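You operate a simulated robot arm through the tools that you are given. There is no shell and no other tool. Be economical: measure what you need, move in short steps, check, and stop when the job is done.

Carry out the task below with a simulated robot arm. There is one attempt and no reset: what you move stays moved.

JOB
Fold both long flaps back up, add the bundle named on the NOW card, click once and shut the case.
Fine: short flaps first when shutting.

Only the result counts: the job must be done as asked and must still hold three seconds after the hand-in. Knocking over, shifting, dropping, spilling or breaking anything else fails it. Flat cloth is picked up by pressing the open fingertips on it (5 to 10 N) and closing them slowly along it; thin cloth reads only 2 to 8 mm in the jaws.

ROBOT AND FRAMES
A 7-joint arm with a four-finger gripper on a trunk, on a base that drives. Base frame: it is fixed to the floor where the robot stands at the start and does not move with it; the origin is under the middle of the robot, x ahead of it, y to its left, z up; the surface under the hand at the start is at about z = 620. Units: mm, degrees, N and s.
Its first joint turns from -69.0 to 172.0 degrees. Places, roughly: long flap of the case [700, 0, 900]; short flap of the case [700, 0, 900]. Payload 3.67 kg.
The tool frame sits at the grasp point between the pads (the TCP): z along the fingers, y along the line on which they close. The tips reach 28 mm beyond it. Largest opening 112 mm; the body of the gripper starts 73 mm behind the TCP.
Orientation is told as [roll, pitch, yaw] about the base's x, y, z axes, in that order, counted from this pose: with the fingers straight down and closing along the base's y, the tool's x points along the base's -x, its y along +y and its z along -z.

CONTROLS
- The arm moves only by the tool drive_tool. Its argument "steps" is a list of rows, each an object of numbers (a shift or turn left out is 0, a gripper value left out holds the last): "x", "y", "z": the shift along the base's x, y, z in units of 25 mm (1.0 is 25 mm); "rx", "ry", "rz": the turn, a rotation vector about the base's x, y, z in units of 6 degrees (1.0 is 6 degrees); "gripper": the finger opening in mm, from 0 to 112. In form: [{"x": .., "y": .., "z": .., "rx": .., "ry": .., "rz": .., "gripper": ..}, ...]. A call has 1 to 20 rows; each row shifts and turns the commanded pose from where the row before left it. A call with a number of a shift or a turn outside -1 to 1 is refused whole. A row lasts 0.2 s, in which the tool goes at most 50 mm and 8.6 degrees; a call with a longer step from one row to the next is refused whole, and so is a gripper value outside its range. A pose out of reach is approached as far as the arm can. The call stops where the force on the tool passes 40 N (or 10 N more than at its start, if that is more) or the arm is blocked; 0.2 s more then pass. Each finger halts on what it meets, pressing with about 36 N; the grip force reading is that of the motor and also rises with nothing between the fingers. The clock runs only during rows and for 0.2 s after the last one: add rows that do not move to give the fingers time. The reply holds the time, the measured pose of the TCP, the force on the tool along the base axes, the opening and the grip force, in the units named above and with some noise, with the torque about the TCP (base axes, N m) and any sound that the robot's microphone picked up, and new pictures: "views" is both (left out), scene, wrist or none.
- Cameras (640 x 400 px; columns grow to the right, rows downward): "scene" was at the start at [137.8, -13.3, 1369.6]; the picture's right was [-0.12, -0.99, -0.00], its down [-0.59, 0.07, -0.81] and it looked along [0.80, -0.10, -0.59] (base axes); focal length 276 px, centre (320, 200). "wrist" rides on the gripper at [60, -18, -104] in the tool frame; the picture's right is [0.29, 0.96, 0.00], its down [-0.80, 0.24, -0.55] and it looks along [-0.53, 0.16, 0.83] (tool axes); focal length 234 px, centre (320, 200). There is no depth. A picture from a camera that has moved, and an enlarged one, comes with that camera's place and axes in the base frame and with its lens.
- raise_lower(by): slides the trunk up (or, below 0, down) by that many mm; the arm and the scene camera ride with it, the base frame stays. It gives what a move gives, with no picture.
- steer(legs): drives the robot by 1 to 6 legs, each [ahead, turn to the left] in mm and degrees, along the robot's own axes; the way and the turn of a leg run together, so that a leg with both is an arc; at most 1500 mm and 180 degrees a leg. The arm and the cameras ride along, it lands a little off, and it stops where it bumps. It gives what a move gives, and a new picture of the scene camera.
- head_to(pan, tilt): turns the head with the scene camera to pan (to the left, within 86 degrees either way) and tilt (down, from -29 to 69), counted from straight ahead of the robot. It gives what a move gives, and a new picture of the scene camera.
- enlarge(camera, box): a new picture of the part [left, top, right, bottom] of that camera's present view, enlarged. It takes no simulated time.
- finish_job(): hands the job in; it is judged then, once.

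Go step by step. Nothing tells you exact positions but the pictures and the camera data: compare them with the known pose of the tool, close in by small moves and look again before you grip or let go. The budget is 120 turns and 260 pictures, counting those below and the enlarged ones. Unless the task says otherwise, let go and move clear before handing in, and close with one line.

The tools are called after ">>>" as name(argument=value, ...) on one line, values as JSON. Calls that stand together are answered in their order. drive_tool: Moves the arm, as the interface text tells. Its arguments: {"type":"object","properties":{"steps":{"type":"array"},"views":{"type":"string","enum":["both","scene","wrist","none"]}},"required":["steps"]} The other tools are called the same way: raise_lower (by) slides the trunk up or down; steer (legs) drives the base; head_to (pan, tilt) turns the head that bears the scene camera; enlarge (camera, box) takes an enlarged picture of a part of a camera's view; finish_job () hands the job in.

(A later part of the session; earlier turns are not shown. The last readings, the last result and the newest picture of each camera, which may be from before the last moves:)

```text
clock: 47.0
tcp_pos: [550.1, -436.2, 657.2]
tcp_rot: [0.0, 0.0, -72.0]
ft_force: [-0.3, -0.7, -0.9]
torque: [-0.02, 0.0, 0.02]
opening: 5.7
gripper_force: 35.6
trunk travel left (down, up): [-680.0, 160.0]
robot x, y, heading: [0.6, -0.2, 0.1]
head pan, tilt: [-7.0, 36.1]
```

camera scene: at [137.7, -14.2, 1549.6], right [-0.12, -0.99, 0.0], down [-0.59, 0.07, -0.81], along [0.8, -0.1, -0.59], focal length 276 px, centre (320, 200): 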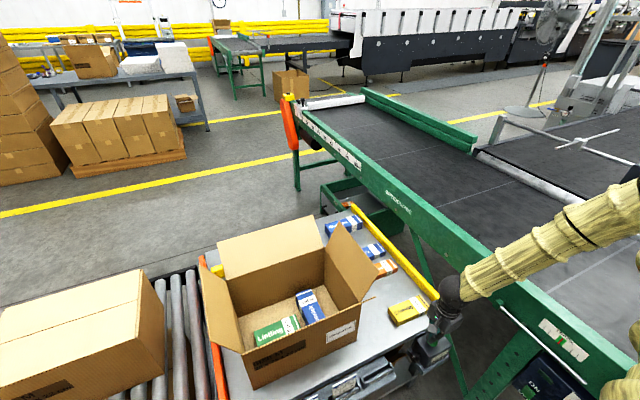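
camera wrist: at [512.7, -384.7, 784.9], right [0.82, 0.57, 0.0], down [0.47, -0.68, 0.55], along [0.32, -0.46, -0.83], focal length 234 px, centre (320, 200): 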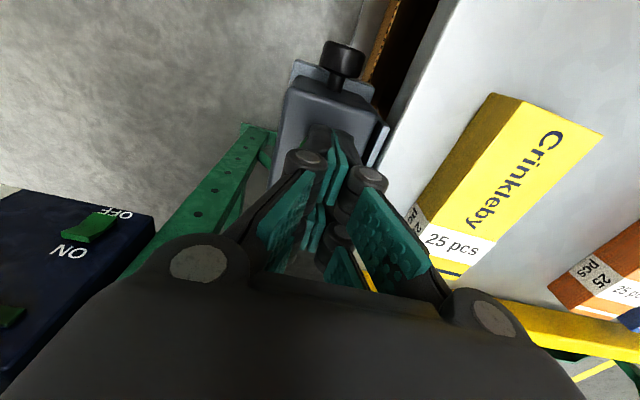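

The fingers have spread to 5.7 mm, so something may be wedging between the tips. I'll look before pressing further.

>>> enlarge(camera="scene", box=[400, 320, 460, 370])

>>> enlarge(camera="wrist", box=[240, 30, 420, 200])

```text
8.00 times, centred on (430, 345) of scene
camera zoom: at [138.1, -13.8, 1549.6], right [-0.12, -0.99, 0.0], down [-0.59, 0.07, -0.81], along [0.8, -0.1, -0.59], focal length 2205 px, centre (-560, -960)
```

zoom: 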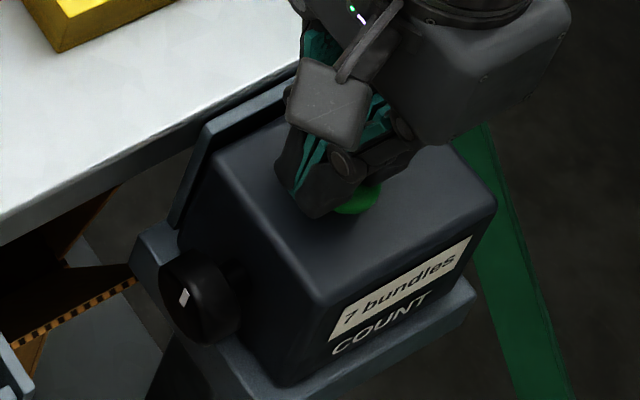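

```text
2.35 times, centred on (330, 115) of wrist
camera zoom: at [513.2, -385.1, 762.3], right [0.82, 0.57, 0.0], down [0.47, -0.68, 0.55], along [0.32, -0.46, -0.83], focal length 551 px, centre (296, 400)
```

zoom: 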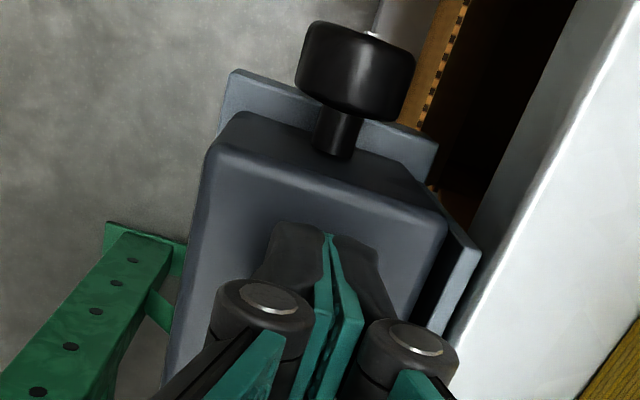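

The tip seam seems to sit off the dome, and the display still reads "7 bundles". I'll go back up a little and re-aim with one fingertip over the button's middle.

>>> drive_tool(steps=[{"z": 0.8}, {}], views="none")

>>> enlarge(camera="scene", box=[400, 310, 470, 370])

>>> enlarge(camera="wrist", box=[240, 30, 420, 200])

```text
clock: 47.6
tcp_pos: [550.1, -435.8, 677.2]
tcp_rot: [0.0, 0.1, -72.0]
ft_force: [-0.3, 0.0, 0.4]
torque: [-0.01, 0.01, 0.01]
opening: 0.0
gripper_force: 35.4
trunk travel left (down, up): [-680.0, 160.0]
robot x, y, heading: [-1.5, -0.6, -0.2]
head pan, tilt: [-7.0, 36.1]
```

```text
6.67 times, centred on (435, 340) of scene
camera zoom: at [138.5, -14.9, 1549.5], right [-0.12, -0.99, 0.0], down [-0.59, 0.07, -0.81], along [0.8, -0.1, -0.59], focal length 1838 px, centre (-447, -733)
```

zoom: 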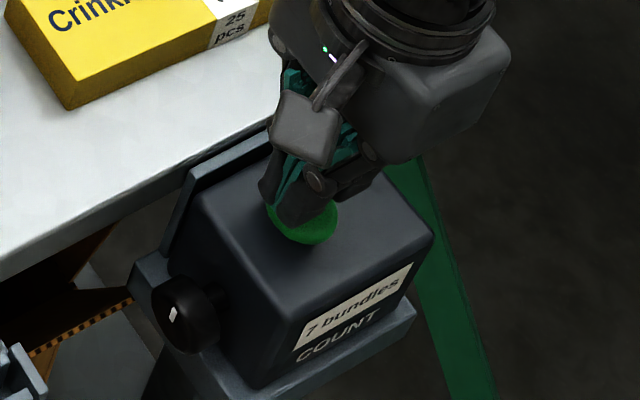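

```text
2.35 times, centred on (330, 115) of wrist
camera zoom: at [513.2, -385.8, 781.9], right [0.82, 0.57, 0.0], down [0.47, -0.68, 0.55], along [0.32, -0.45, -0.83], focal length 551 px, centre (296, 400)
```

zoom: 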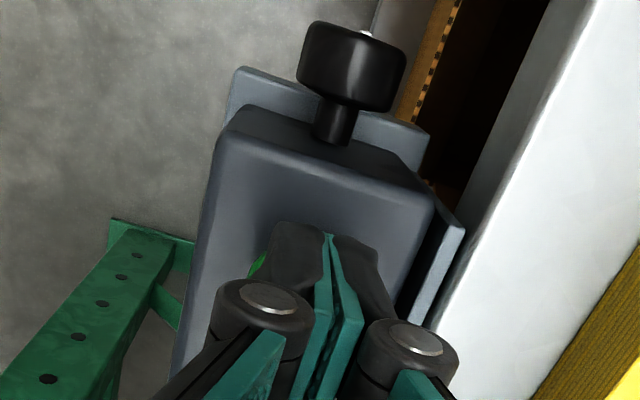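

The button is slightly nearer the robot, about (545, -440). I'll re-centre and press again in small steps.

>>> drive_tool(steps=[{"x": -0.2, "y": -0.17}, {"z": -0.4}, {"z": -0.2}, {"z": -0.12}, {"z": -0.12}], views="none")

>>> enlarge(camera="scene", box=[400, 310, 470, 370])

```text
clock: 48.8
tcp_pos: [544.1, -439.9, 657.1]
tcp_rot: [0.0, 0.0, -71.9]
ft_force: [0.5, -1.2, 0.4]
torque: [-0.04, -0.01, 0.0]
opening: 0.2
gripper_force: 35.3
trunk travel left (down, up): [-680.0, 160.0]
robot x, y, heading: [-3.0, 2.1, 0.1]
head pan, tilt: [-7.0, 36.1]
```

```text
6.67 times, centred on (435, 340) of scene
camera zoom: at [137.8, -13.7, 1549.6], right [-0.12, -0.99, 0.0], down [-0.59, 0.07, -0.81], along [0.8, -0.1, -0.59], focal length 1838 px, centre (-447, -733)
```

zoom: 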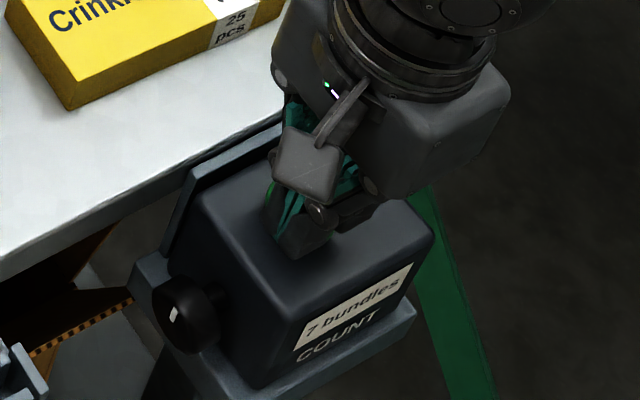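

There's no contact at this depth, yet a green sliver shows behind and left of the fingers. I'll check the wrist view to find the button relative to the tips.

>>> enlarge(camera="wrist", box=[240, 30, 420, 200])

>>> enlarge(camera="scene", box=[420, 325, 450, 355])

```text
2.35 times, centred on (330, 115) of wrist
camera zoom: at [507.9, -389.2, 761.4], right [0.82, 0.57, 0.0], down [0.47, -0.68, 0.55], along [0.32, -0.46, -0.83], focal length 551 px, centre (296, 400)
```

zoom: 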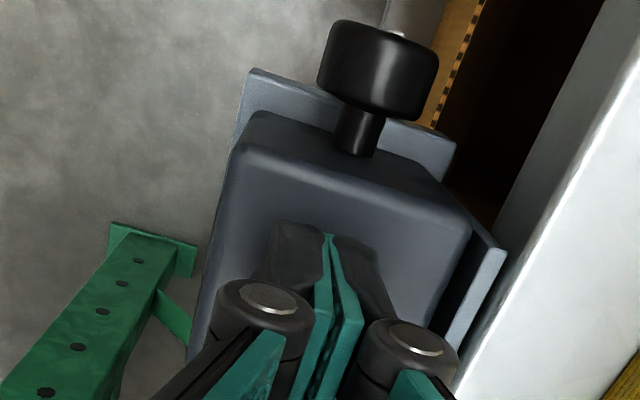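

```text
13.33 times, centred on (435, 340) of scene
camera zoom: at [137.8, -13.7, 1549.6], right [-0.12, -0.99, 0.0], down [-0.59, 0.07, -0.81], along [0.8, -0.1, -0.59], focal length 3676 px, centre (-1213, -1667)
```

zoom: 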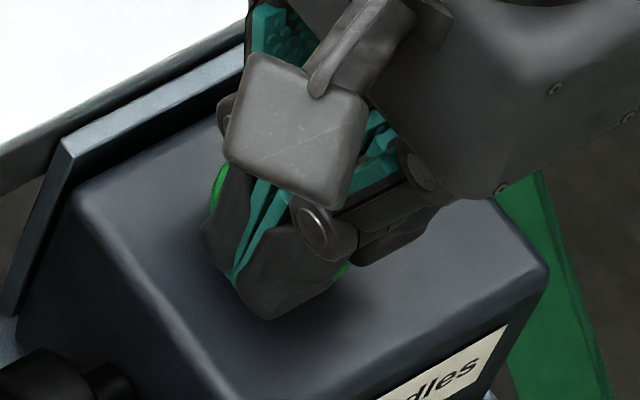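

The green shows on both sides of the tips, so the button is just under one finger. I'll press on from here in small steps.

>>> drive_tool(steps=[{"x": 0.06, "y": 0.02, "z": -0.1}, {"z": -0.1}], views="none")

```text
clock: 49.4
tcp_pos: [545.8, -438.9, 651.9]
tcp_rot: [0.1, 0.0, -72.0]
ft_force: [1.3, -0.5, 3.1]
torque: [-0.03, -0.08, 0.0]
opening: 6.2
gripper_force: 35.2
trunk travel left (down, up): [-680.0, 160.0]
robot x, y, heading: [3.3, -2.1, 0.1]
head pan, tilt: [-7.0, 36.1]
heard: click
```

One click heard. I'll lift straight off and check the counter.

>>> drive_tool(steps=[{"z": 0.5}, {"z": 1}, {"z": 1}, {"z": 1}, {"z": 1}, {"z": 1}, {"z": 1}, {"z": 1}, {"z": 1}, {"z": 1}, {"z": 1}, {"z": 1}, {"z": 1}, {"z": 1}, {"z": 1}, {"z": 1}, {"z": 1}, {"z": 1}, {"z": 1}], views="scene")

>>> enlarge(camera="scene", box=[400, 310, 470, 370])

>>> enlarge(camera="scene", box=[190, 200, 400, 400])

```text
clock: 53.4
tcp_pos: [545.0, -443.2, 1114.8]
tcp_rot: [0.1, 0.2, -72.0]
ft_force: [0.2, 0.0, 0.4]
torque: [0.04, 0.04, 0.04]
opening: 0.0
gripper_force: 35.7
trunk travel left (down, up): [-680.0, 160.0]
robot x, y, heading: [1.8, 1.4, 0.1]
head pan, tilt: [-7.0, 36.1]
camera scene: at [137.8, -18.3, 1549.8], right [-0.12, -0.99, 0.0], down [-0.59, 0.07, -0.81], along [0.8, -0.1, -0.59], focal length 276 px, centre (320, 200)
```

scene: 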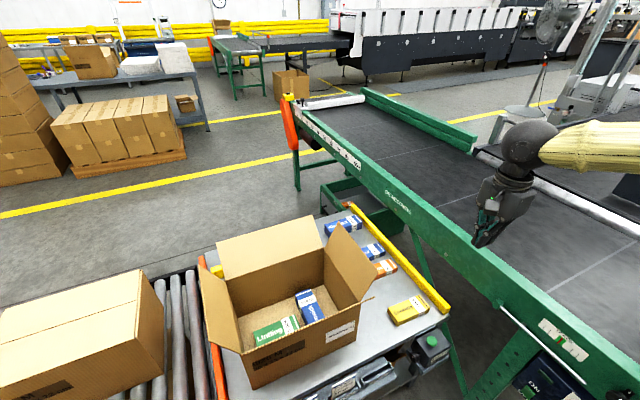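

```text
6.67 times, centred on (435, 340) of scene
camera zoom: at [137.8, -18.3, 1549.8], right [-0.12, -0.99, 0.0], down [-0.59, 0.07, -0.81], along [0.8, -0.1, -0.59], focal length 1838 px, centre (-447, -733)
```

zoom: 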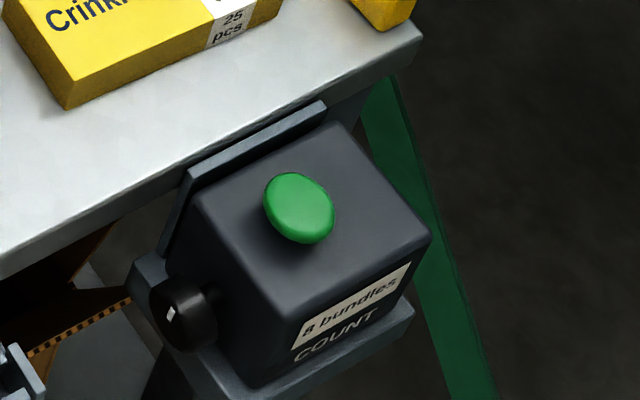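

```text
2.00 times, centred on (295, 300) of scene
camera zoom: at [137.8, -18.3, 1549.8], right [-0.12, -0.99, 0.0], down [-0.59, 0.07, -0.81], along [0.8, -0.1, -0.59], focal length 551 px, centre (370, 0)
```

zoom: 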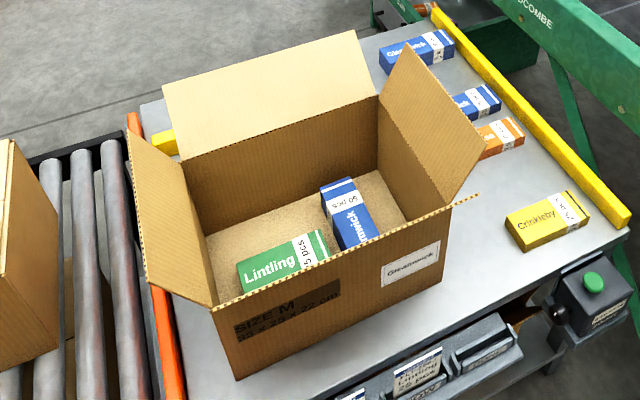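

The counter now reads 8 bundles. I'll shut the right short flap first by going outside it, to about (741, -257).

>>> drive_tool(steps=[{"x": 0.98, "y": 0.93}, {"x": 0.98, "y": 0.93}, {"x": 0.98, "y": 0.93}, {"x": 0.98, "y": 0.93}, {"x": 0.98, "y": 0.93}, {"x": 0.98, "y": 0.93}, {"x": 0.98, "y": 0.93}, {"x": 0.98, "y": 0.93}, {"z": -1}, {"z": -1}, {"z": -1}, {"z": -1}, {"z": -1}, {"z": -1}, {"z": -1}, {"z": -1}])

>>> enlarge(camera="scene", box=[190, 190, 420, 390])

```text
clock: 56.8
tcp_pos: [741.5, -254.2, 913.6]
tcp_rot: [0.1, 0.0, -72.0]
ft_force: [0.4, 0.3, -0.9]
torque: [-0.01, 0.04, 0.04]
opening: 0.0
gripper_force: 35.9
trunk travel left (down, up): [-680.0, 160.0]
robot x, y, heading: [-1.6, 0.9, -0.0]
head pan, tilt: [-7.0, 36.1]
camera scene: at [138.8, -14.1, 1549.6], right [-0.12, -0.99, 0.0], down [-0.59, 0.07, -0.81], along [0.8, -0.1, -0.59], focal length 276 px, centre (320, 200)
camera wrist: at [706.1, -203.2, 1018.5], right [0.82, 0.57, 0.0], down [0.47, -0.68, 0.55], along [0.32, -0.45, -0.83], focal length 234 px, centre (320, 200)
```

scene: 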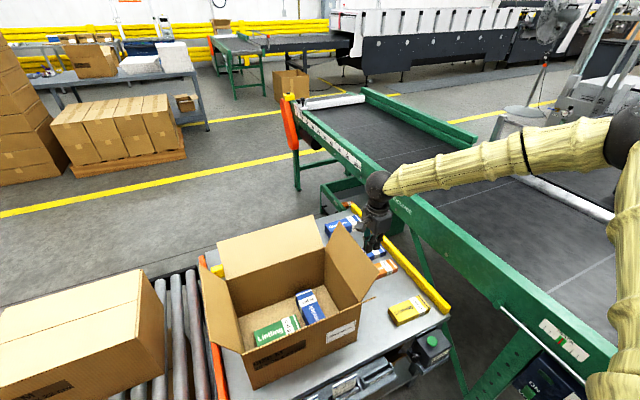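
wrist: 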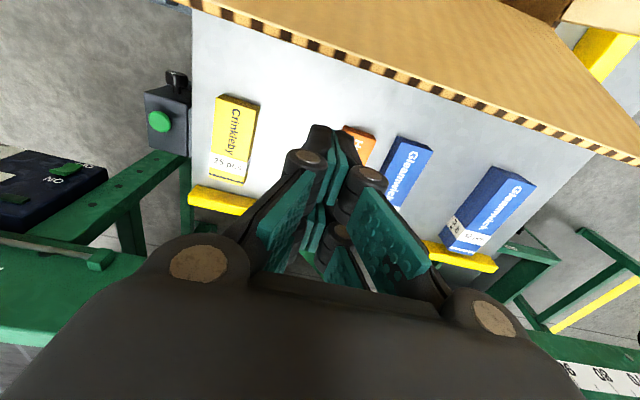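

```text
2.00 times, centred on (305, 290) of scene
camera zoom: at [138.8, -14.1, 1549.6], right [-0.12, -0.99, 0.0], down [-0.59, 0.07, -0.81], along [0.8, -0.1, -0.59], focal length 551 px, centre (350, 20)
```

zoom: 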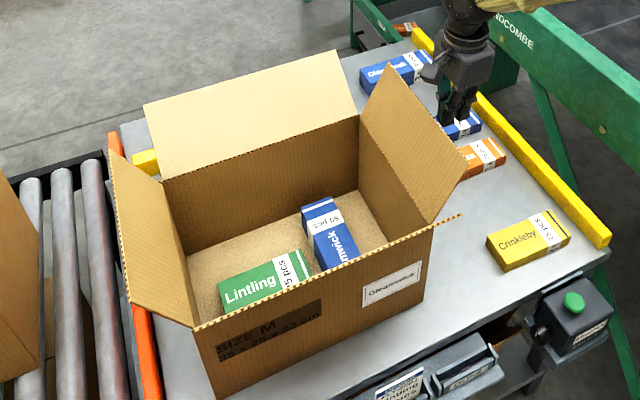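

The fingers are outside the right short flap with the tips below its top edge. I'll sweep inward.

>>> drive_tool(steps=[{"x": -0.309, "y": 0.951}, {"x": -0.309, "y": 0.951}, {"x": -0.309, "y": 0.951}, {"x": -0.309, "y": 0.951}, {"x": -0.309, "y": 0.951}, {"x": -0.309, "y": 0.951}, {"x": -0.309, "y": 0.951}])

>>> enlarge(camera="scene", box=[190, 190, 420, 390])

```text
clock: 57.6
tcp_pos: [722.7, -186.2, 923.3]
tcp_rot: [0.6, 0.0, -72.1]
ft_force: [-0.8, -2.2, 18.7]
torque: [0.48, 0.28, 0.27]
opening: 0.1
gripper_force: 35.4
trunk travel left (down, up): [-680.0, 160.0]
robot x, y, heading: [-2.4, 0.2, -0.4]
head pan, tilt: [-7.0, 36.1]
stopped in row 4: the force on the tool passed its limit at 47 N (the readings are from after the stop); the commanded pose is now the measured one
camera scene: at [136.3, -12.7, 1549.9], right [-0.12, -0.99, 0.0], down [-0.58, 0.07, -0.81], along [0.8, -0.1, -0.59], focal length 276 px, centre (320, 200)
camera wrist: at [686.0, -135.9, 1025.5], right [0.82, 0.57, 0.01], down [0.47, -0.69, 0.56], along [0.32, -0.45, -0.83], focal length 234 px, centre (320, 200)
```

scene: 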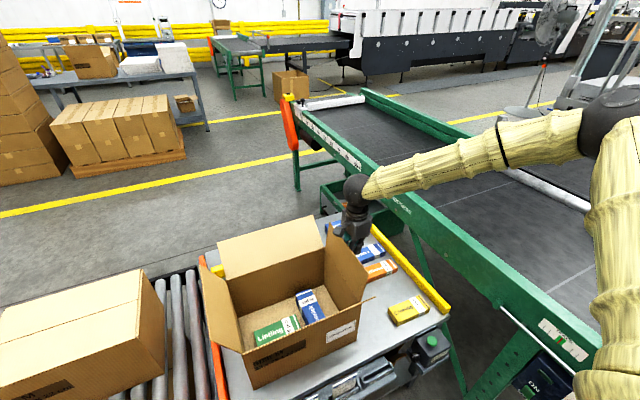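
wrist: 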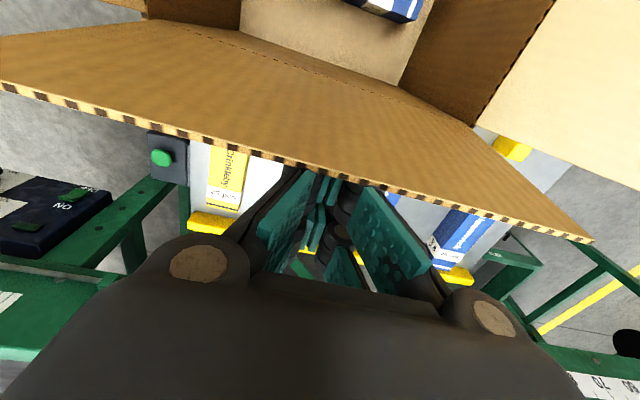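

```text
2.00 times, centred on (305, 290) of scene
camera zoom: at [136.3, -12.7, 1549.9], right [-0.12, -0.99, 0.0], down [-0.58, 0.07, -0.81], along [0.8, -0.1, -0.59], focal length 551 px, centre (350, 20)
```

zoom: 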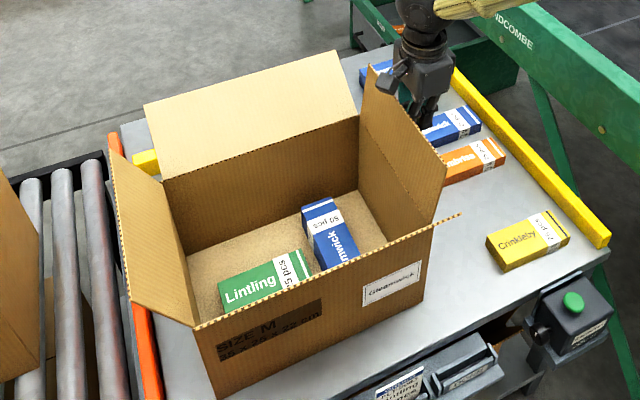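

The flap's edge caught under the wide knuckles of the gripper. I'll back off, rise so only the fingertips push, and sweep again.

>>> drive_tool(steps=[{"x": 0.309, "y": -0.951}, {"z": 1}, {"z": 0.4}, {"x": -0.309, "y": 0.951}, {"x": -0.309, "y": 0.951}, {"x": -0.309, "y": 0.951}, {"x": -0.309, "y": 0.951}, {"x": -0.309, "y": 0.951}])

>>> enlarge(camera="scene", box=[190, 190, 420, 390])

```text
clock: 59.4
tcp_pos: [692.1, -91.0, 952.6]
tcp_rot: [0.4, 0.0, -72.3]
ft_force: [0.0, 0.5, 0.1]
torque: [-0.03, -0.03, -0.03]
opening: 0.1
gripper_force: 36.1
trunk travel left (down, up): [-680.0, 160.0]
robot x, y, heading: [-4.2, 1.0, 0.0]
head pan, tilt: [-7.0, 36.1]
camera scene: at [138.1, -12.6, 1549.6], right [-0.12, -0.99, 0.0], down [-0.59, 0.07, -0.81], along [0.8, -0.1, -0.59], focal length 276 px, centre (320, 200)
camera wrist: at [655.3, -40.2, 1057.7], right [0.82, 0.57, 0.01], down [0.47, -0.69, 0.56], along [0.32, -0.45, -0.83], focal length 234 px, centre (320, 200)
```

scene: 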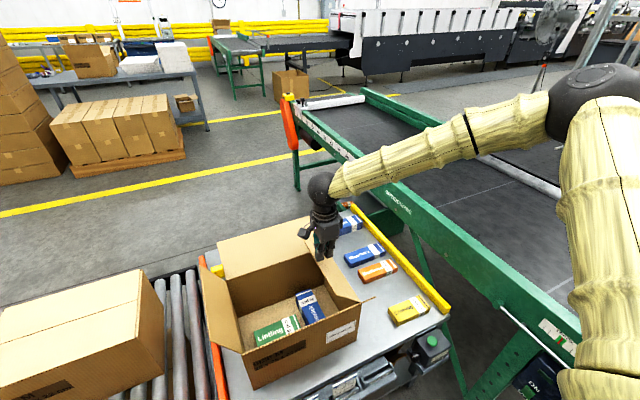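
wrist: 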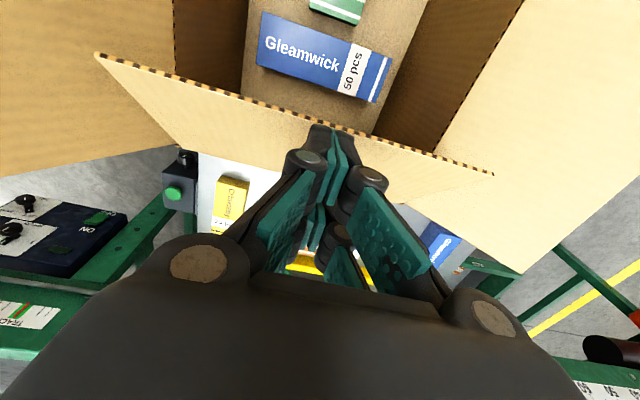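

```text
2.00 times, centred on (305, 290) of scene
camera zoom: at [138.1, -12.6, 1549.6], right [-0.12, -0.99, 0.0], down [-0.59, 0.07, -0.81], along [0.8, -0.1, -0.59], focal length 551 px, centre (350, 20)
```

zoom: 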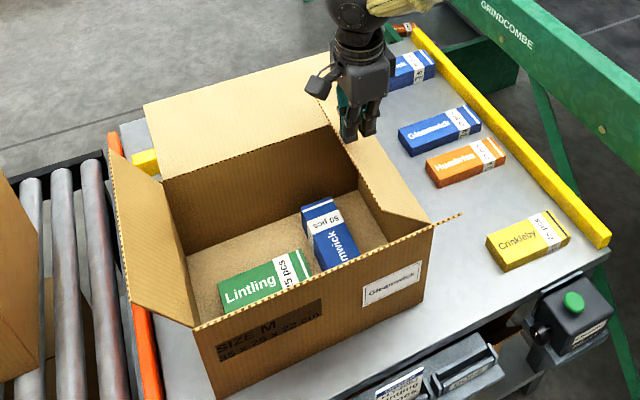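

The flap leans inward now. I'll press it down to level with the tips, moving slightly inward.

>>> drive_tool(steps=[{"x": -0.12, "y": 0.38, "z": -0.7}, {"x": -0.12, "y": 0.38, "z": -0.8}, {"z": -0.8}, {"z": -0.6}, {"z": -0.2}])

>>> enlarge(camera="scene", box=[190, 190, 420, 390])

```text
clock: 60.6
tcp_pos: [687.2, -72.2, 874.6]
tcp_rot: [0.5, 0.0, -72.2]
ft_force: [-0.5, -0.2, -0.7]
torque: [-0.01, 0.0, 0.01]
opening: 0.0
gripper_force: 35.6
trunk travel left (down, up): [-680.0, 160.0]
robot x, y, heading: [2.5, 0.7, 0.5]
head pan, tilt: [-7.0, 36.1]
camera scene: at [138.0, -13.6, 1549.6], right [-0.12, -0.99, 0.0], down [-0.59, 0.07, -0.81], along [0.8, -0.1, -0.59], focal length 276 px, centre (320, 200)
camera wrist: at [650.1, -22.1, 979.6], right [0.82, 0.57, 0.01], down [0.47, -0.69, 0.56], along [0.32, -0.45, -0.83], focal length 234 px, centre (320, 200)
```

scene: 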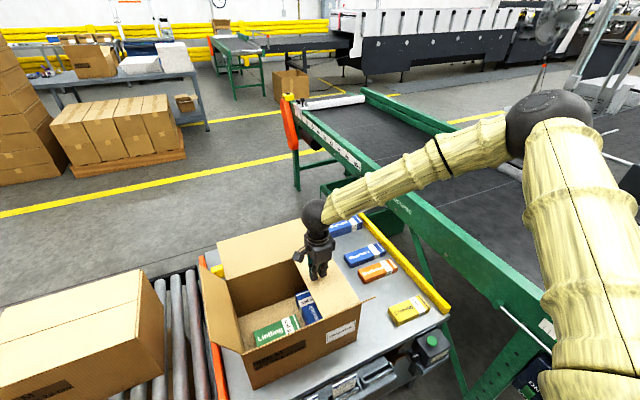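
wrist: 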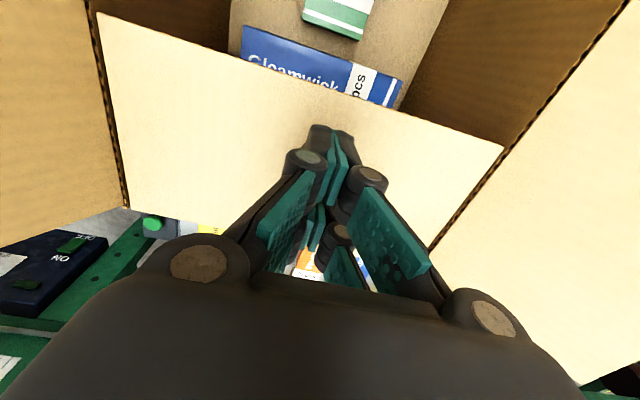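

```text
2.00 times, centred on (305, 290) of scene
camera zoom: at [138.0, -13.6, 1549.6], right [-0.12, -0.99, 0.0], down [-0.59, 0.07, -0.81], along [0.8, -0.1, -0.59], focal length 551 px, centre (350, 20)
```

zoom: 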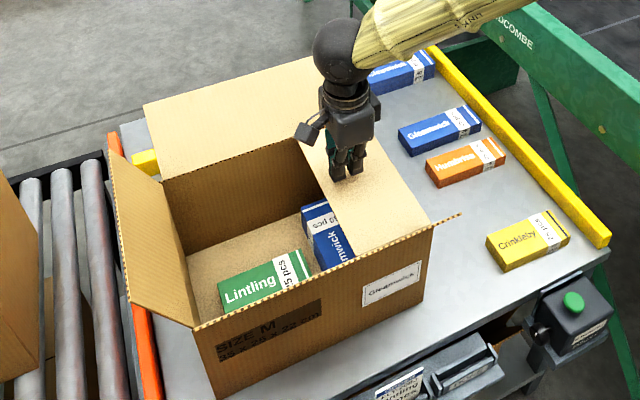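

The right short flap lies level and stays there. I'll lift off and go round to outside the left short flap.

>>> drive_tool(steps=[{"z": 1}, {"z": 1}, {"z": 1}, {"z": 1}, {"z": 1}, {"z": 1}, {"x": -0.34, "y": 1}, {"x": -0.34, "y": 1}, {"x": -0.34, "y": 1}, {"x": -0.34, "y": 1}, {"x": -0.34, "y": 1}, {"x": -0.34, "y": 1}, {"x": -0.34, "y": 1}, {"x": -0.34, "y": 1}, {"x": -0.34, "y": 1}, {"x": -0.34, "y": 1}, {"x": -0.34, "y": 1}, {"x": -0.34, "y": 1}, {"x": -0.34, "y": 1}, {"x": -0.34, "y": 1}])

>>> enlarge(camera="scene", box=[170, 190, 400, 390])

```text
clock: 64.8
tcp_pos: [566.9, 278.1, 1024.9]
tcp_rot: [0.4, 0.0, -72.1]
ft_force: [-0.3, 0.2, 0.0]
torque: [0.01, 0.02, -0.01]
opening: 0.1
gripper_force: 35.7
trunk travel left (down, up): [-680.0, 160.0]
robot x, y, heading: [0.4, -1.3, -0.2]
head pan, tilt: [-7.0, 36.1]
camera scene: at [137.8, -11.8, 1549.7], right [-0.12, -0.99, 0.0], down [-0.59, 0.07, -0.81], along [0.8, -0.1, -0.59], focal length 276 px, centre (320, 200)
camera wrist: at [530.3, 328.3, 1129.7], right [0.82, 0.57, 0.01], down [0.47, -0.69, 0.56], along [0.32, -0.46, -0.83], focal length 234 px, centre (320, 200)
```

scene: 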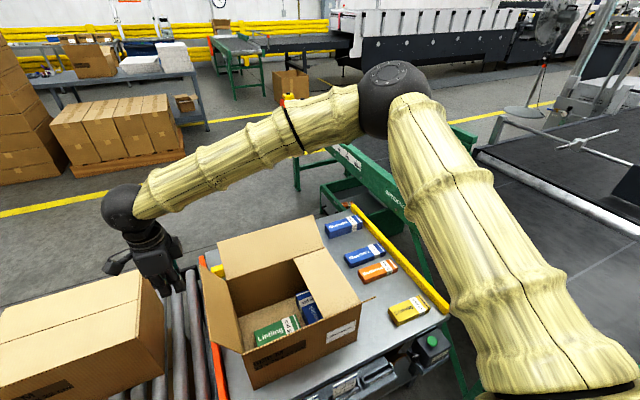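
wrist: 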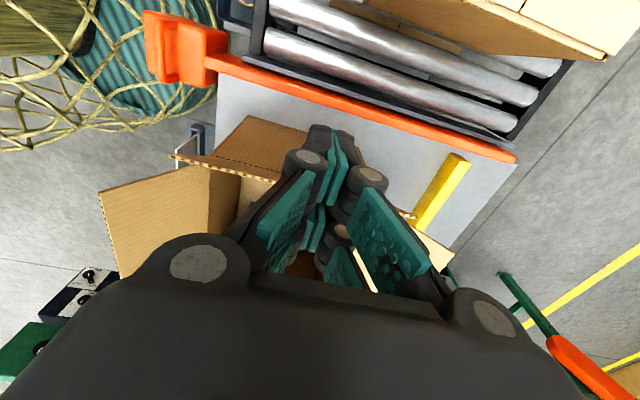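

```text
2.00 times, centred on (285, 290) of scene
camera zoom: at [137.8, -11.8, 1549.7], right [-0.12, -0.99, 0.0], down [-0.59, 0.07, -0.81], along [0.8, -0.1, -0.59], focal length 551 px, centre (390, 20)
```

zoom: 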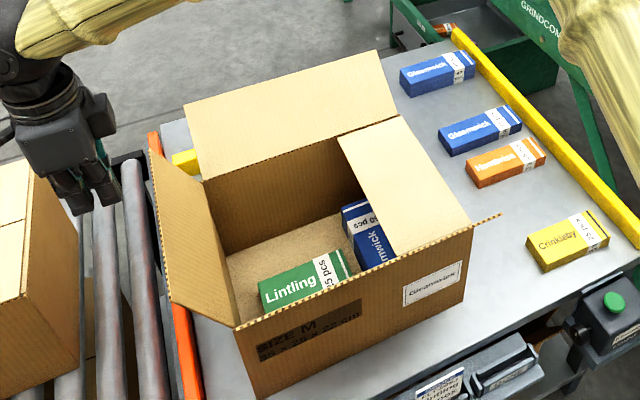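

Well clear of the left carton. I'll go down and sweep the left short flap inward.

>>> drive_tool(steps=[{"z": -1}, {"z": -1}, {"z": -0.9}, {"x": 0.309, "y": -0.951}, {"x": 0.309, "y": -0.951}, {"x": 0.309, "y": -0.951}, {"x": 0.309, "y": -0.951}, {"x": 0.309, "y": -0.951}, {"x": 0.309, "y": -0.951}, {"x": 0.309, "y": -0.951}])

>>> enlarge(camera="scene", box=[170, 190, 400, 390])

```text
clock: 67.0
tcp_pos: [621.4, 110.1, 953.8]
tcp_rot: [0.4, 0.0, -72.1]
ft_force: [-0.2, 0.3, -0.5]
torque: [0.03, -0.02, -0.01]
opening: 0.0
gripper_force: 35.7
trunk travel left (down, up): [-680.0, 160.0]
robot x, y, heading: [-0.7, 1.3, -0.1]
head pan, tilt: [-7.0, 36.1]
camera scene: at [137.9, -14.5, 1549.6], right [-0.12, -0.99, 0.0], down [-0.59, 0.07, -0.81], along [0.8, -0.1, -0.59], focal length 276 px, centre (320, 200)
camera wrist: at [585.0, 160.0, 1058.2], right [0.82, 0.57, 0.01], down [0.47, -0.69, 0.56], along [0.32, -0.45, -0.83], focal length 234 px, centre (320, 200)
```

scene: 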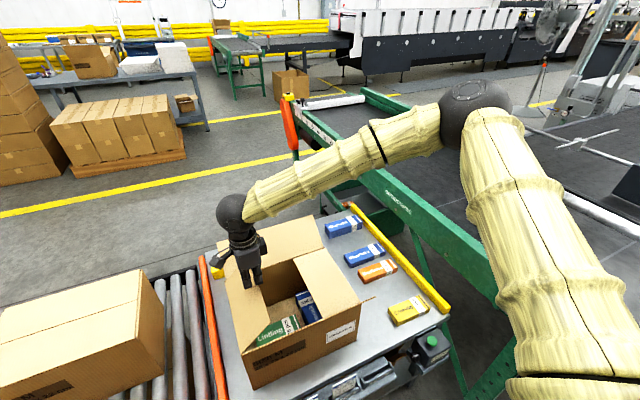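
wrist: 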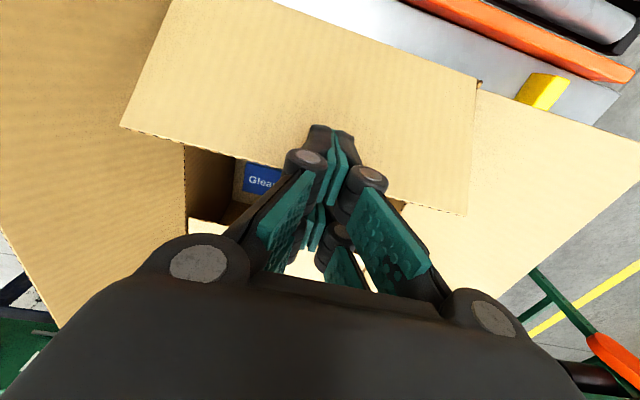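

```text
2.00 times, centred on (285, 290) of scene
camera zoom: at [137.9, -14.5, 1549.6], right [-0.12, -0.99, 0.0], down [-0.59, 0.07, -0.81], along [0.8, -0.1, -0.59], focal length 551 px, centre (390, 20)
```

zoom: 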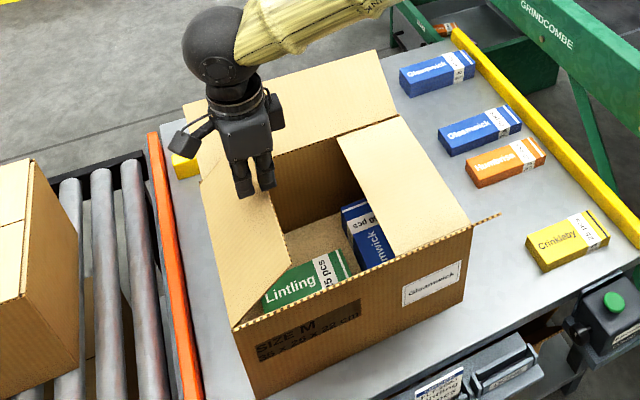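

The left flap leans well inward. I'll press it down to level.

>>> drive_tool(steps=[{"x": 0.12, "y": -0.38, "z": -0.7}, {"x": 0.12, "y": -0.38, "z": -0.8}, {"z": -0.8}, {"z": -0.6}, {"z": -0.25}])

>>> enlarge(camera="scene", box=[170, 190, 400, 390])

```text
clock: 68.2
tcp_pos: [627.3, 91.9, 873.6]
tcp_rot: [0.6, 0.0, -72.2]
ft_force: [0.8, 0.0, 0.0]
torque: [0.02, 0.01, 0.03]
opening: 0.0
gripper_force: 35.1
trunk travel left (down, up): [-680.0, 160.0]
robot x, y, heading: [-0.9, -0.9, -0.2]
head pan, tilt: [-7.0, 36.1]
camera scene: at [138.1, -13.3, 1549.6], right [-0.12, -0.99, 0.0], down [-0.59, 0.07, -0.81], along [0.8, -0.1, -0.59], focal length 276 px, centre (320, 200)
camera wrist: at [590.8, 142.2, 979.0], right [0.82, 0.57, 0.01], down [0.47, -0.69, 0.56], along [0.32, -0.45, -0.83], focal length 234 px, centre (320, 200)
```

scene: 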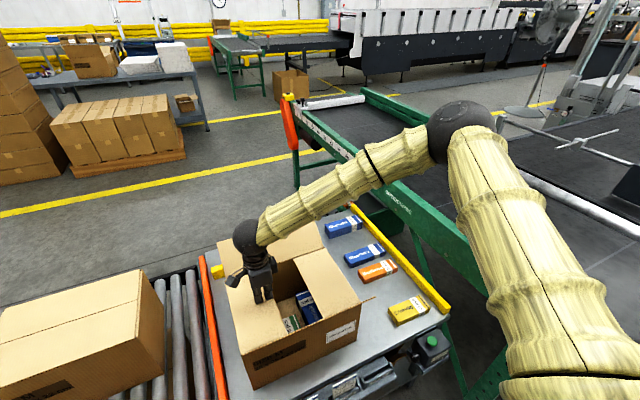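
wrist: 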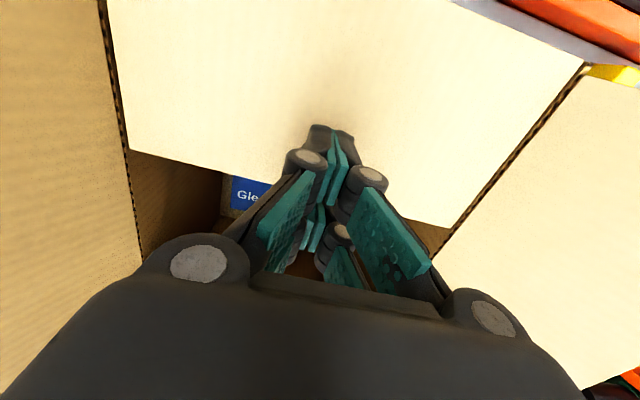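

```text
2.00 times, centred on (285, 290) of scene
camera zoom: at [138.1, -13.3, 1549.6], right [-0.12, -0.99, 0.0], down [-0.59, 0.07, -0.81], along [0.8, -0.1, -0.59], focal length 551 px, centre (390, 20)
```

zoom: 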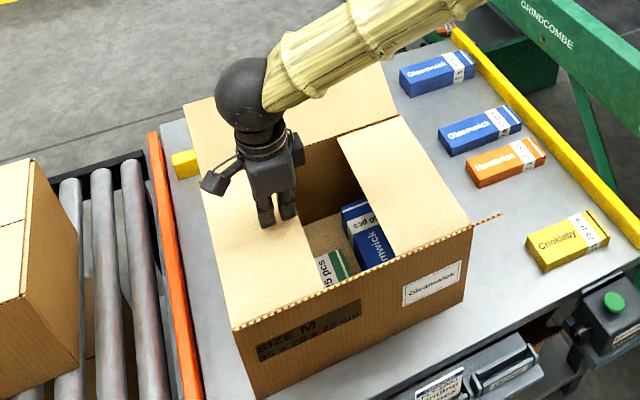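

Both short flaps are down. I'll lift, turn the tool 90° so its slim side faces the long flaps, and move to outside the near flap.

>>> drive_tool(steps=[{"z": 1}, {"z": 1}, {"z": 1}, {"z": 1}, {"z": 1}, {"x": -0.56, "y": -0.42, "z": 1, "rz": 1}, {"x": -0.56, "y": -0.42, "z": 1, "rz": 1}, {"x": -0.56, "y": -0.42, "rz": 1}, {"x": -0.56, "y": -0.42, "rz": 1}, {"x": -0.56, "y": -0.42, "rz": 1}, {"x": -0.56, "y": -0.42, "rz": 1}, {"x": -0.56, "y": -0.42, "rz": 1}, {"x": -0.56, "y": -0.42, "rz": 1}, {"x": -0.56, "y": -0.42, "rz": 1}, {"x": -0.56, "y": -0.42, "rz": 1}, {"x": -0.56, "y": -0.42, "rz": 1}, {"x": -0.56, "y": -0.42, "rz": 1}, {"x": -0.56, "y": -0.42, "rz": 1}, {"x": -0.56, "y": -0.42, "rz": 1}, {"x": -0.96, "y": -0.68, "rz": 1}])

>>> enlarge(camera="scene", box=[170, 190, 400, 390])

```text
clock: 72.4
tcp_pos: [416.2, -68.9, 1049.9]
tcp_rot: [0.5, 0.2, 18.0]
ft_force: [0.1, -0.1, -0.2]
torque: [0.03, 0.0, 0.03]
opening: 0.0
gripper_force: 35.7
out of reach, approached as far as the arm can: row 20
trunk travel left (down, up): [-680.0, 160.0]
robot x, y, heading: [-0.9, -0.2, -0.0]
head pan, tilt: [-7.0, 36.1]
camera scene: at [137.3, -13.6, 1549.6], right [-0.12, -0.99, 0.0], down [-0.59, 0.07, -0.81], along [0.8, -0.1, -0.59], focal length 276 px, centre (320, 200)
camera wrist: at [365.0, -105.5, 1155.3], right [-0.57, 0.82, 0.01], down [0.69, 0.47, 0.55], along [0.45, 0.32, -0.83], focal length 234 px, centre (320, 200)
```

scene: 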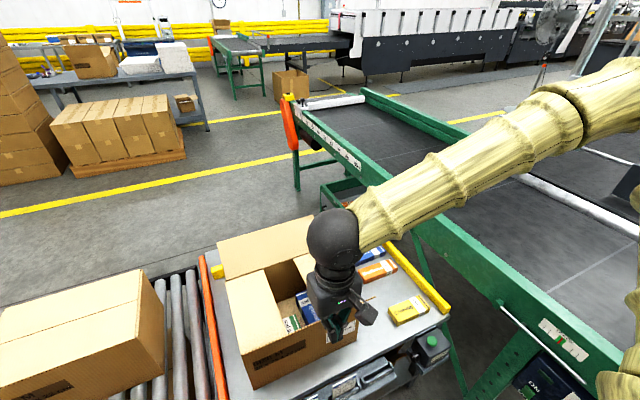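
wrist: 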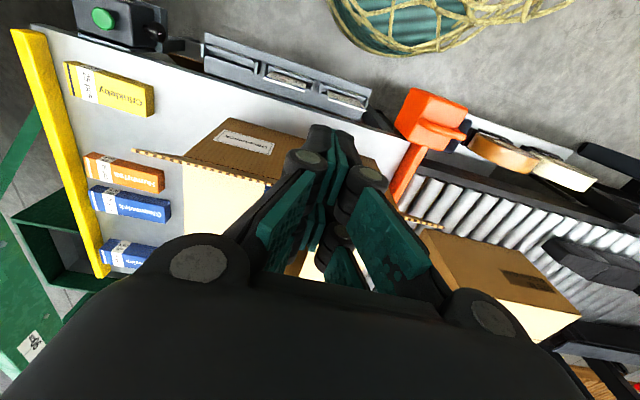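

```text
2.00 times, centred on (285, 290) of scene
camera zoom: at [137.3, -13.6, 1549.6], right [-0.12, -0.99, 0.0], down [-0.59, 0.07, -0.81], along [0.8, -0.1, -0.59], focal length 551 px, centre (390, 20)
```

zoom: 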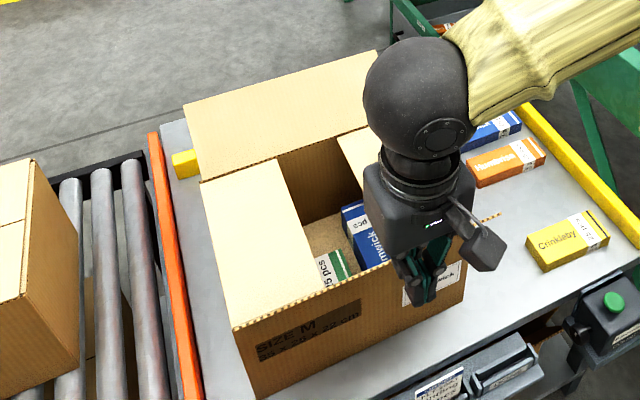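

I'm at the inner reach limit but outside the near flap, whose top edge is about 60 mm out at z 950. I'll go down slightly nearer to it, then sweep it inward.

>>> drive_tool(steps=[{"x": 0.4, "y": 0.13}, {"z": -1}, {"z": -1}, {"z": -1}, {"z": -1}, {"z": -0.2}])

>>> enlarge(camera="scene", box=[170, 190, 400, 390])

```text
clock: 73.8
tcp_pos: [427.0, -63.7, 945.9]
tcp_rot: [0.4, 0.0, 17.9]
ft_force: [0.2, -0.1, 0.3]
torque: [0.0, 0.03, -0.02]
opening: 0.0
gripper_force: 35.5
trunk travel left (down, up): [-680.0, 160.0]
robot x, y, heading: [-3.0, 0.3, -0.1]
head pan, tilt: [-7.0, 36.1]
camera scene: at [137.6, -13.5, 1549.7], right [-0.12, -0.99, 0.0], down [-0.59, 0.07, -0.81], along [0.8, -0.1, -0.59], focal length 276 px, centre (320, 200)
camera wrist: at [375.6, -101.7, 1050.4], right [-0.57, 0.82, 0.01], down [0.69, 0.47, 0.56], along [0.45, 0.32, -0.83], focal length 234 px, centre (320, 200)
```

scene: 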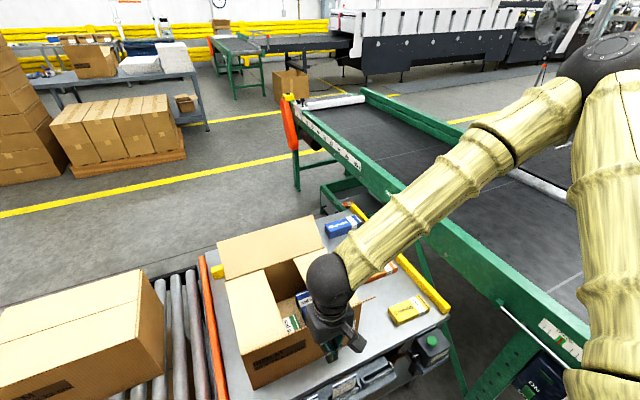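
wrist: 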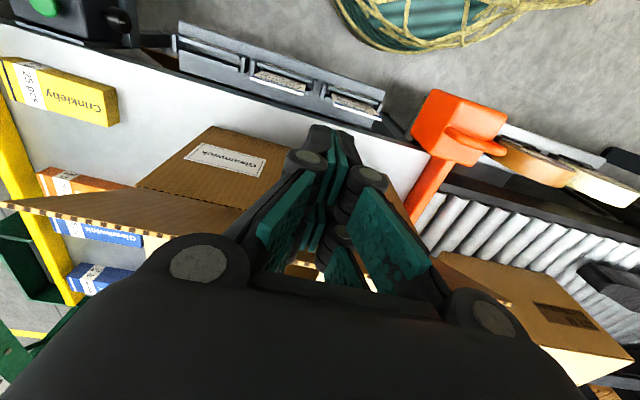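

```text
2.00 times, centred on (285, 290) of scene
camera zoom: at [137.6, -13.5, 1549.7], right [-0.12, -0.99, 0.0], down [-0.59, 0.07, -0.81], along [0.8, -0.1, -0.59], focal length 551 px, centre (390, 20)
```

zoom: 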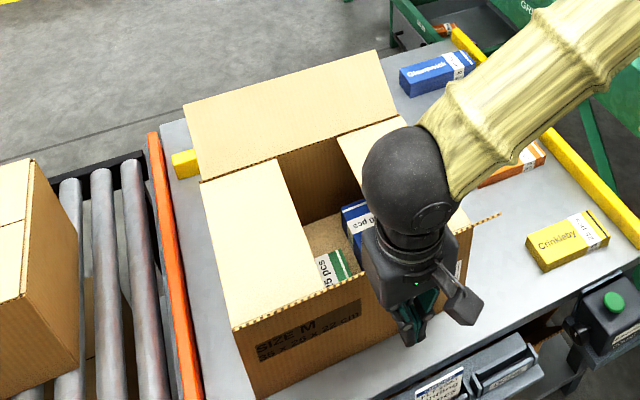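

The fingers are outside the near flap and centred on it. I'll sweep it inward.

>>> drive_tool(steps=[{"x": 0.951, "y": 0.309}, {"x": 0.951, "y": 0.309}, {"x": 0.951, "y": 0.309}, {"x": 0.951, "y": 0.309}, {"x": 0.951, "y": 0.309}, {"x": 0.951, "y": 0.309}, {"x": 0.951, "y": 0.309}])

>>> enlarge(camera="scene", box=[170, 190, 400, 390])

```text
clock: 75.4
tcp_pos: [593.9, -10.8, 946.8]
tcp_rot: [0.4, -0.1, 17.8]
ft_force: [0.9, 0.4, 0.8]
torque: [0.0, 0.03, -0.02]
opening: 0.0
gripper_force: 35.4
trunk travel left (down, up): [-680.0, 160.0]
robot x, y, heading: [-1.5, 2.2, -0.4]
head pan, tilt: [-7.0, 36.1]
camera scene: at [138.7, -13.3, 1549.5], right [-0.12, -0.99, 0.0], down [-0.59, 0.07, -0.81], along [0.8, -0.1, -0.59], focal length 276 px, centre (320, 200)
camera wrist: at [543.3, -47.7, 1050.3], right [-0.57, 0.82, 0.01], down [0.69, 0.47, 0.56], along [0.45, 0.32, -0.83], focal length 234 px, centre (320, 200)
```

scene: 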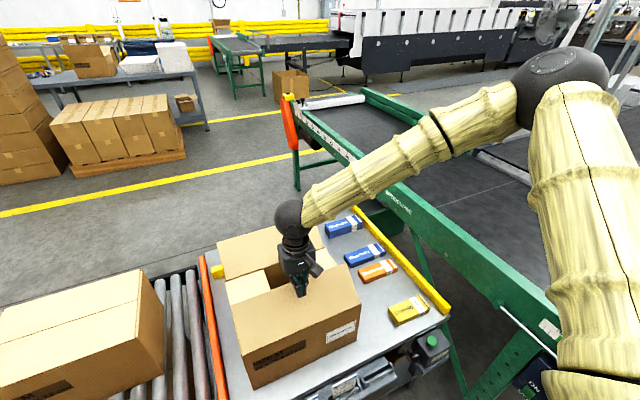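
wrist: 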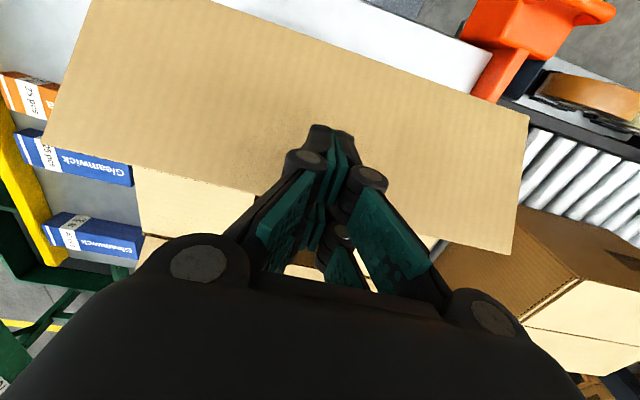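

```text
2.00 times, centred on (285, 290) of scene
camera zoom: at [138.7, -13.3, 1549.5], right [-0.12, -0.99, 0.0], down [-0.59, 0.07, -0.81], along [0.8, -0.1, -0.59], focal length 551 px, centre (390, 20)
```

zoom: 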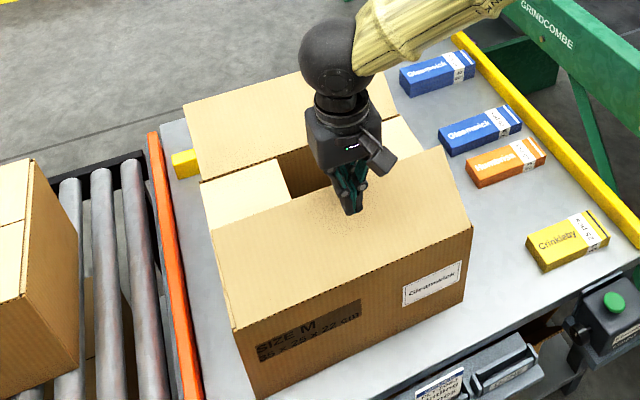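

It's leaning inward over the short flaps. I'll press it down flat.

>>> drive_tool(steps=[{"x": 0.45, "y": 0.15, "z": -0.7}, {"x": 0.45, "y": 0.15, "z": -0.8}, {"z": -0.7}, {"z": -0.4}, {"z": -0.15}])

>>> enlarge(camera="scene", box=[170, 190, 400, 390])

```text
clock: 76.6
tcp_pos: [616.4, -3.0, 877.8]
tcp_rot: [0.4, 0.0, 17.8]
ft_force: [0.5, 0.0, 0.1]
torque: [-0.02, 0.01, 0.04]
opening: 0.0
gripper_force: 36.0
trunk travel left (down, up): [-680.0, 160.0]
robot x, y, heading: [1.9, 1.6, -0.1]
head pan, tilt: [-7.0, 36.1]
camera scene: at [138.1, -13.5, 1549.6], right [-0.12, -0.99, 0.0], down [-0.59, 0.07, -0.81], along [0.8, -0.1, -0.59], focal length 276 px, centre (320, 200)
camera wrist: at [564.9, -39.7, 981.1], right [-0.57, 0.82, 0.01], down [0.69, 0.47, 0.56], along [0.45, 0.32, -0.83], focal length 234 px, centre (320, 200)
```

scene: 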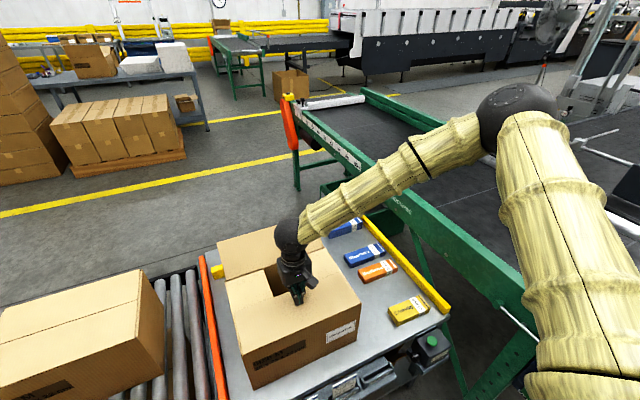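
wrist: 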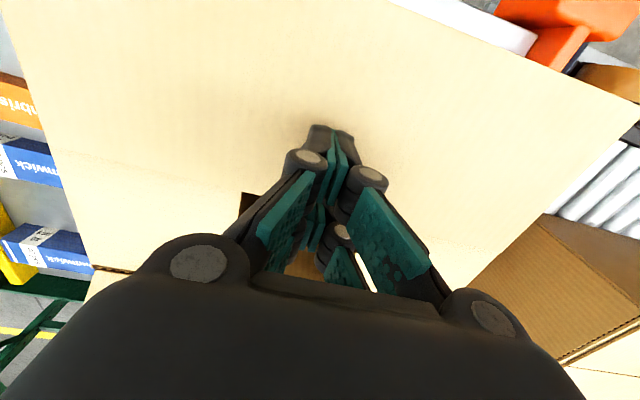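

```text
2.00 times, centred on (285, 290) of scene
camera zoom: at [138.1, -13.5, 1549.6], right [-0.12, -0.99, 0.0], down [-0.59, 0.07, -0.81], along [0.8, -0.1, -0.59], focal length 551 px, centre (390, 20)
```

zoom: 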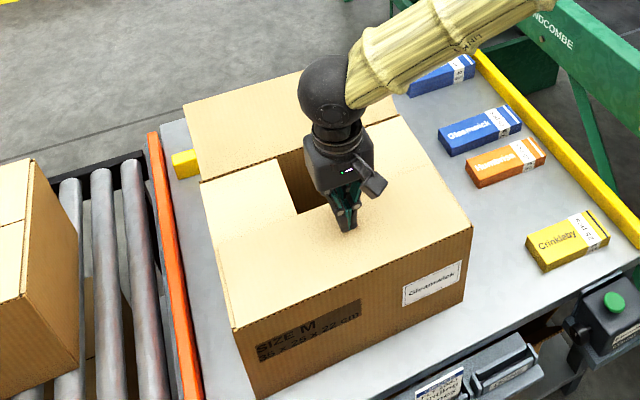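

The near long flap is down. Now I'll lift and go over to outside the far long flap.

>>> drive_tool(steps=[{"z": 1}, {"z": 1}, {"z": 1}, {"z": 1}, {"z": 1}, {"z": 1}, {"z": 1}, {"x": 0.951, "y": 0.309}, {"x": 0.951, "y": 0.309}, {"x": 0.951, "y": 0.309}, {"x": 0.951, "y": 0.309}, {"x": 0.951, "y": 0.309}, {"x": 0.951, "y": 0.309}, {"x": 0.951, "y": 0.309}, {"x": 0.951, "y": 0.309}, {"x": 0.951, "y": 0.309}, {"x": 0.951, "y": 0.309}, {"x": 0.951, "y": 0.309}, {"x": 0.951, "y": 0.309}])

>>> enlarge(camera="scene", box=[170, 190, 400, 390])

```text
clock: 80.6
tcp_pos: [902.3, 91.3, 1050.9]
tcp_rot: [0.4, 0.1, 17.9]
ft_force: [0.3, 0.7, -0.7]
torque: [-0.02, -0.01, 0.0]
opening: 0.2
gripper_force: 35.6
trunk travel left (down, up): [-680.0, 160.0]
robot x, y, heading: [-3.2, 3.3, -0.1]
head pan, tilt: [-7.0, 36.1]
camera scene: at [138.8, -12.4, 1549.5], right [-0.12, -0.99, 0.0], down [-0.59, 0.07, -0.81], along [0.8, -0.1, -0.59], focal length 276 px, centre (320, 200)
camera wrist: at [851.7, 53.3, 1155.6], right [-0.57, 0.82, 0.01], down [0.69, 0.47, 0.55], along [0.45, 0.32, -0.83], focal length 234 px, centre (320, 200)
```

scene: 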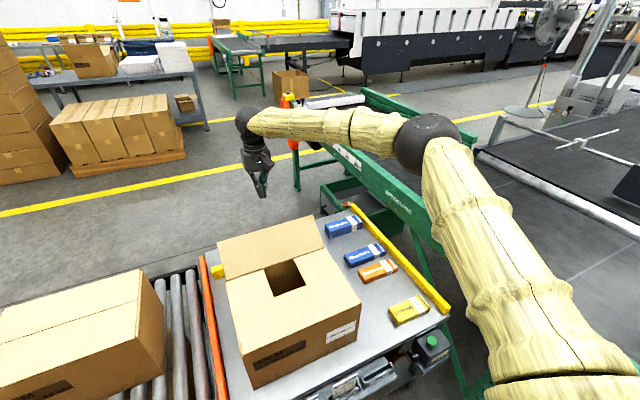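
wrist: 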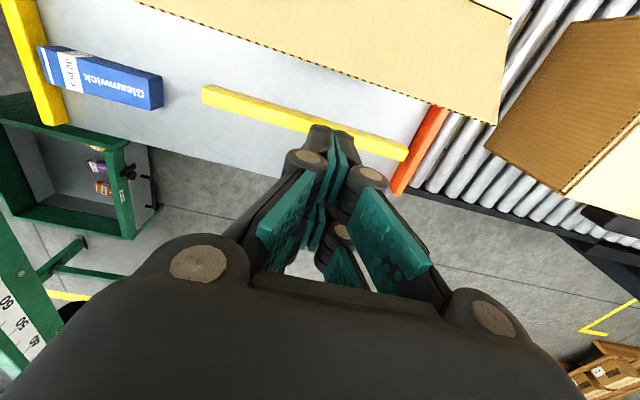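

```text
2.00 times, centred on (285, 290) of scene
camera zoom: at [138.8, -12.4, 1549.5], right [-0.12, -0.99, 0.0], down [-0.59, 0.07, -0.81], along [0.8, -0.1, -0.59], focal length 551 px, centre (390, 20)
```

zoom: 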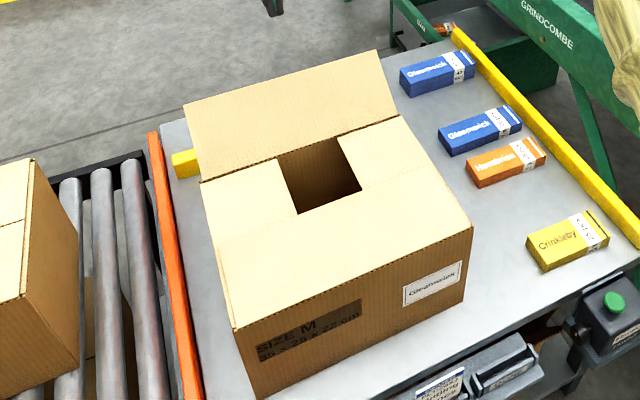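

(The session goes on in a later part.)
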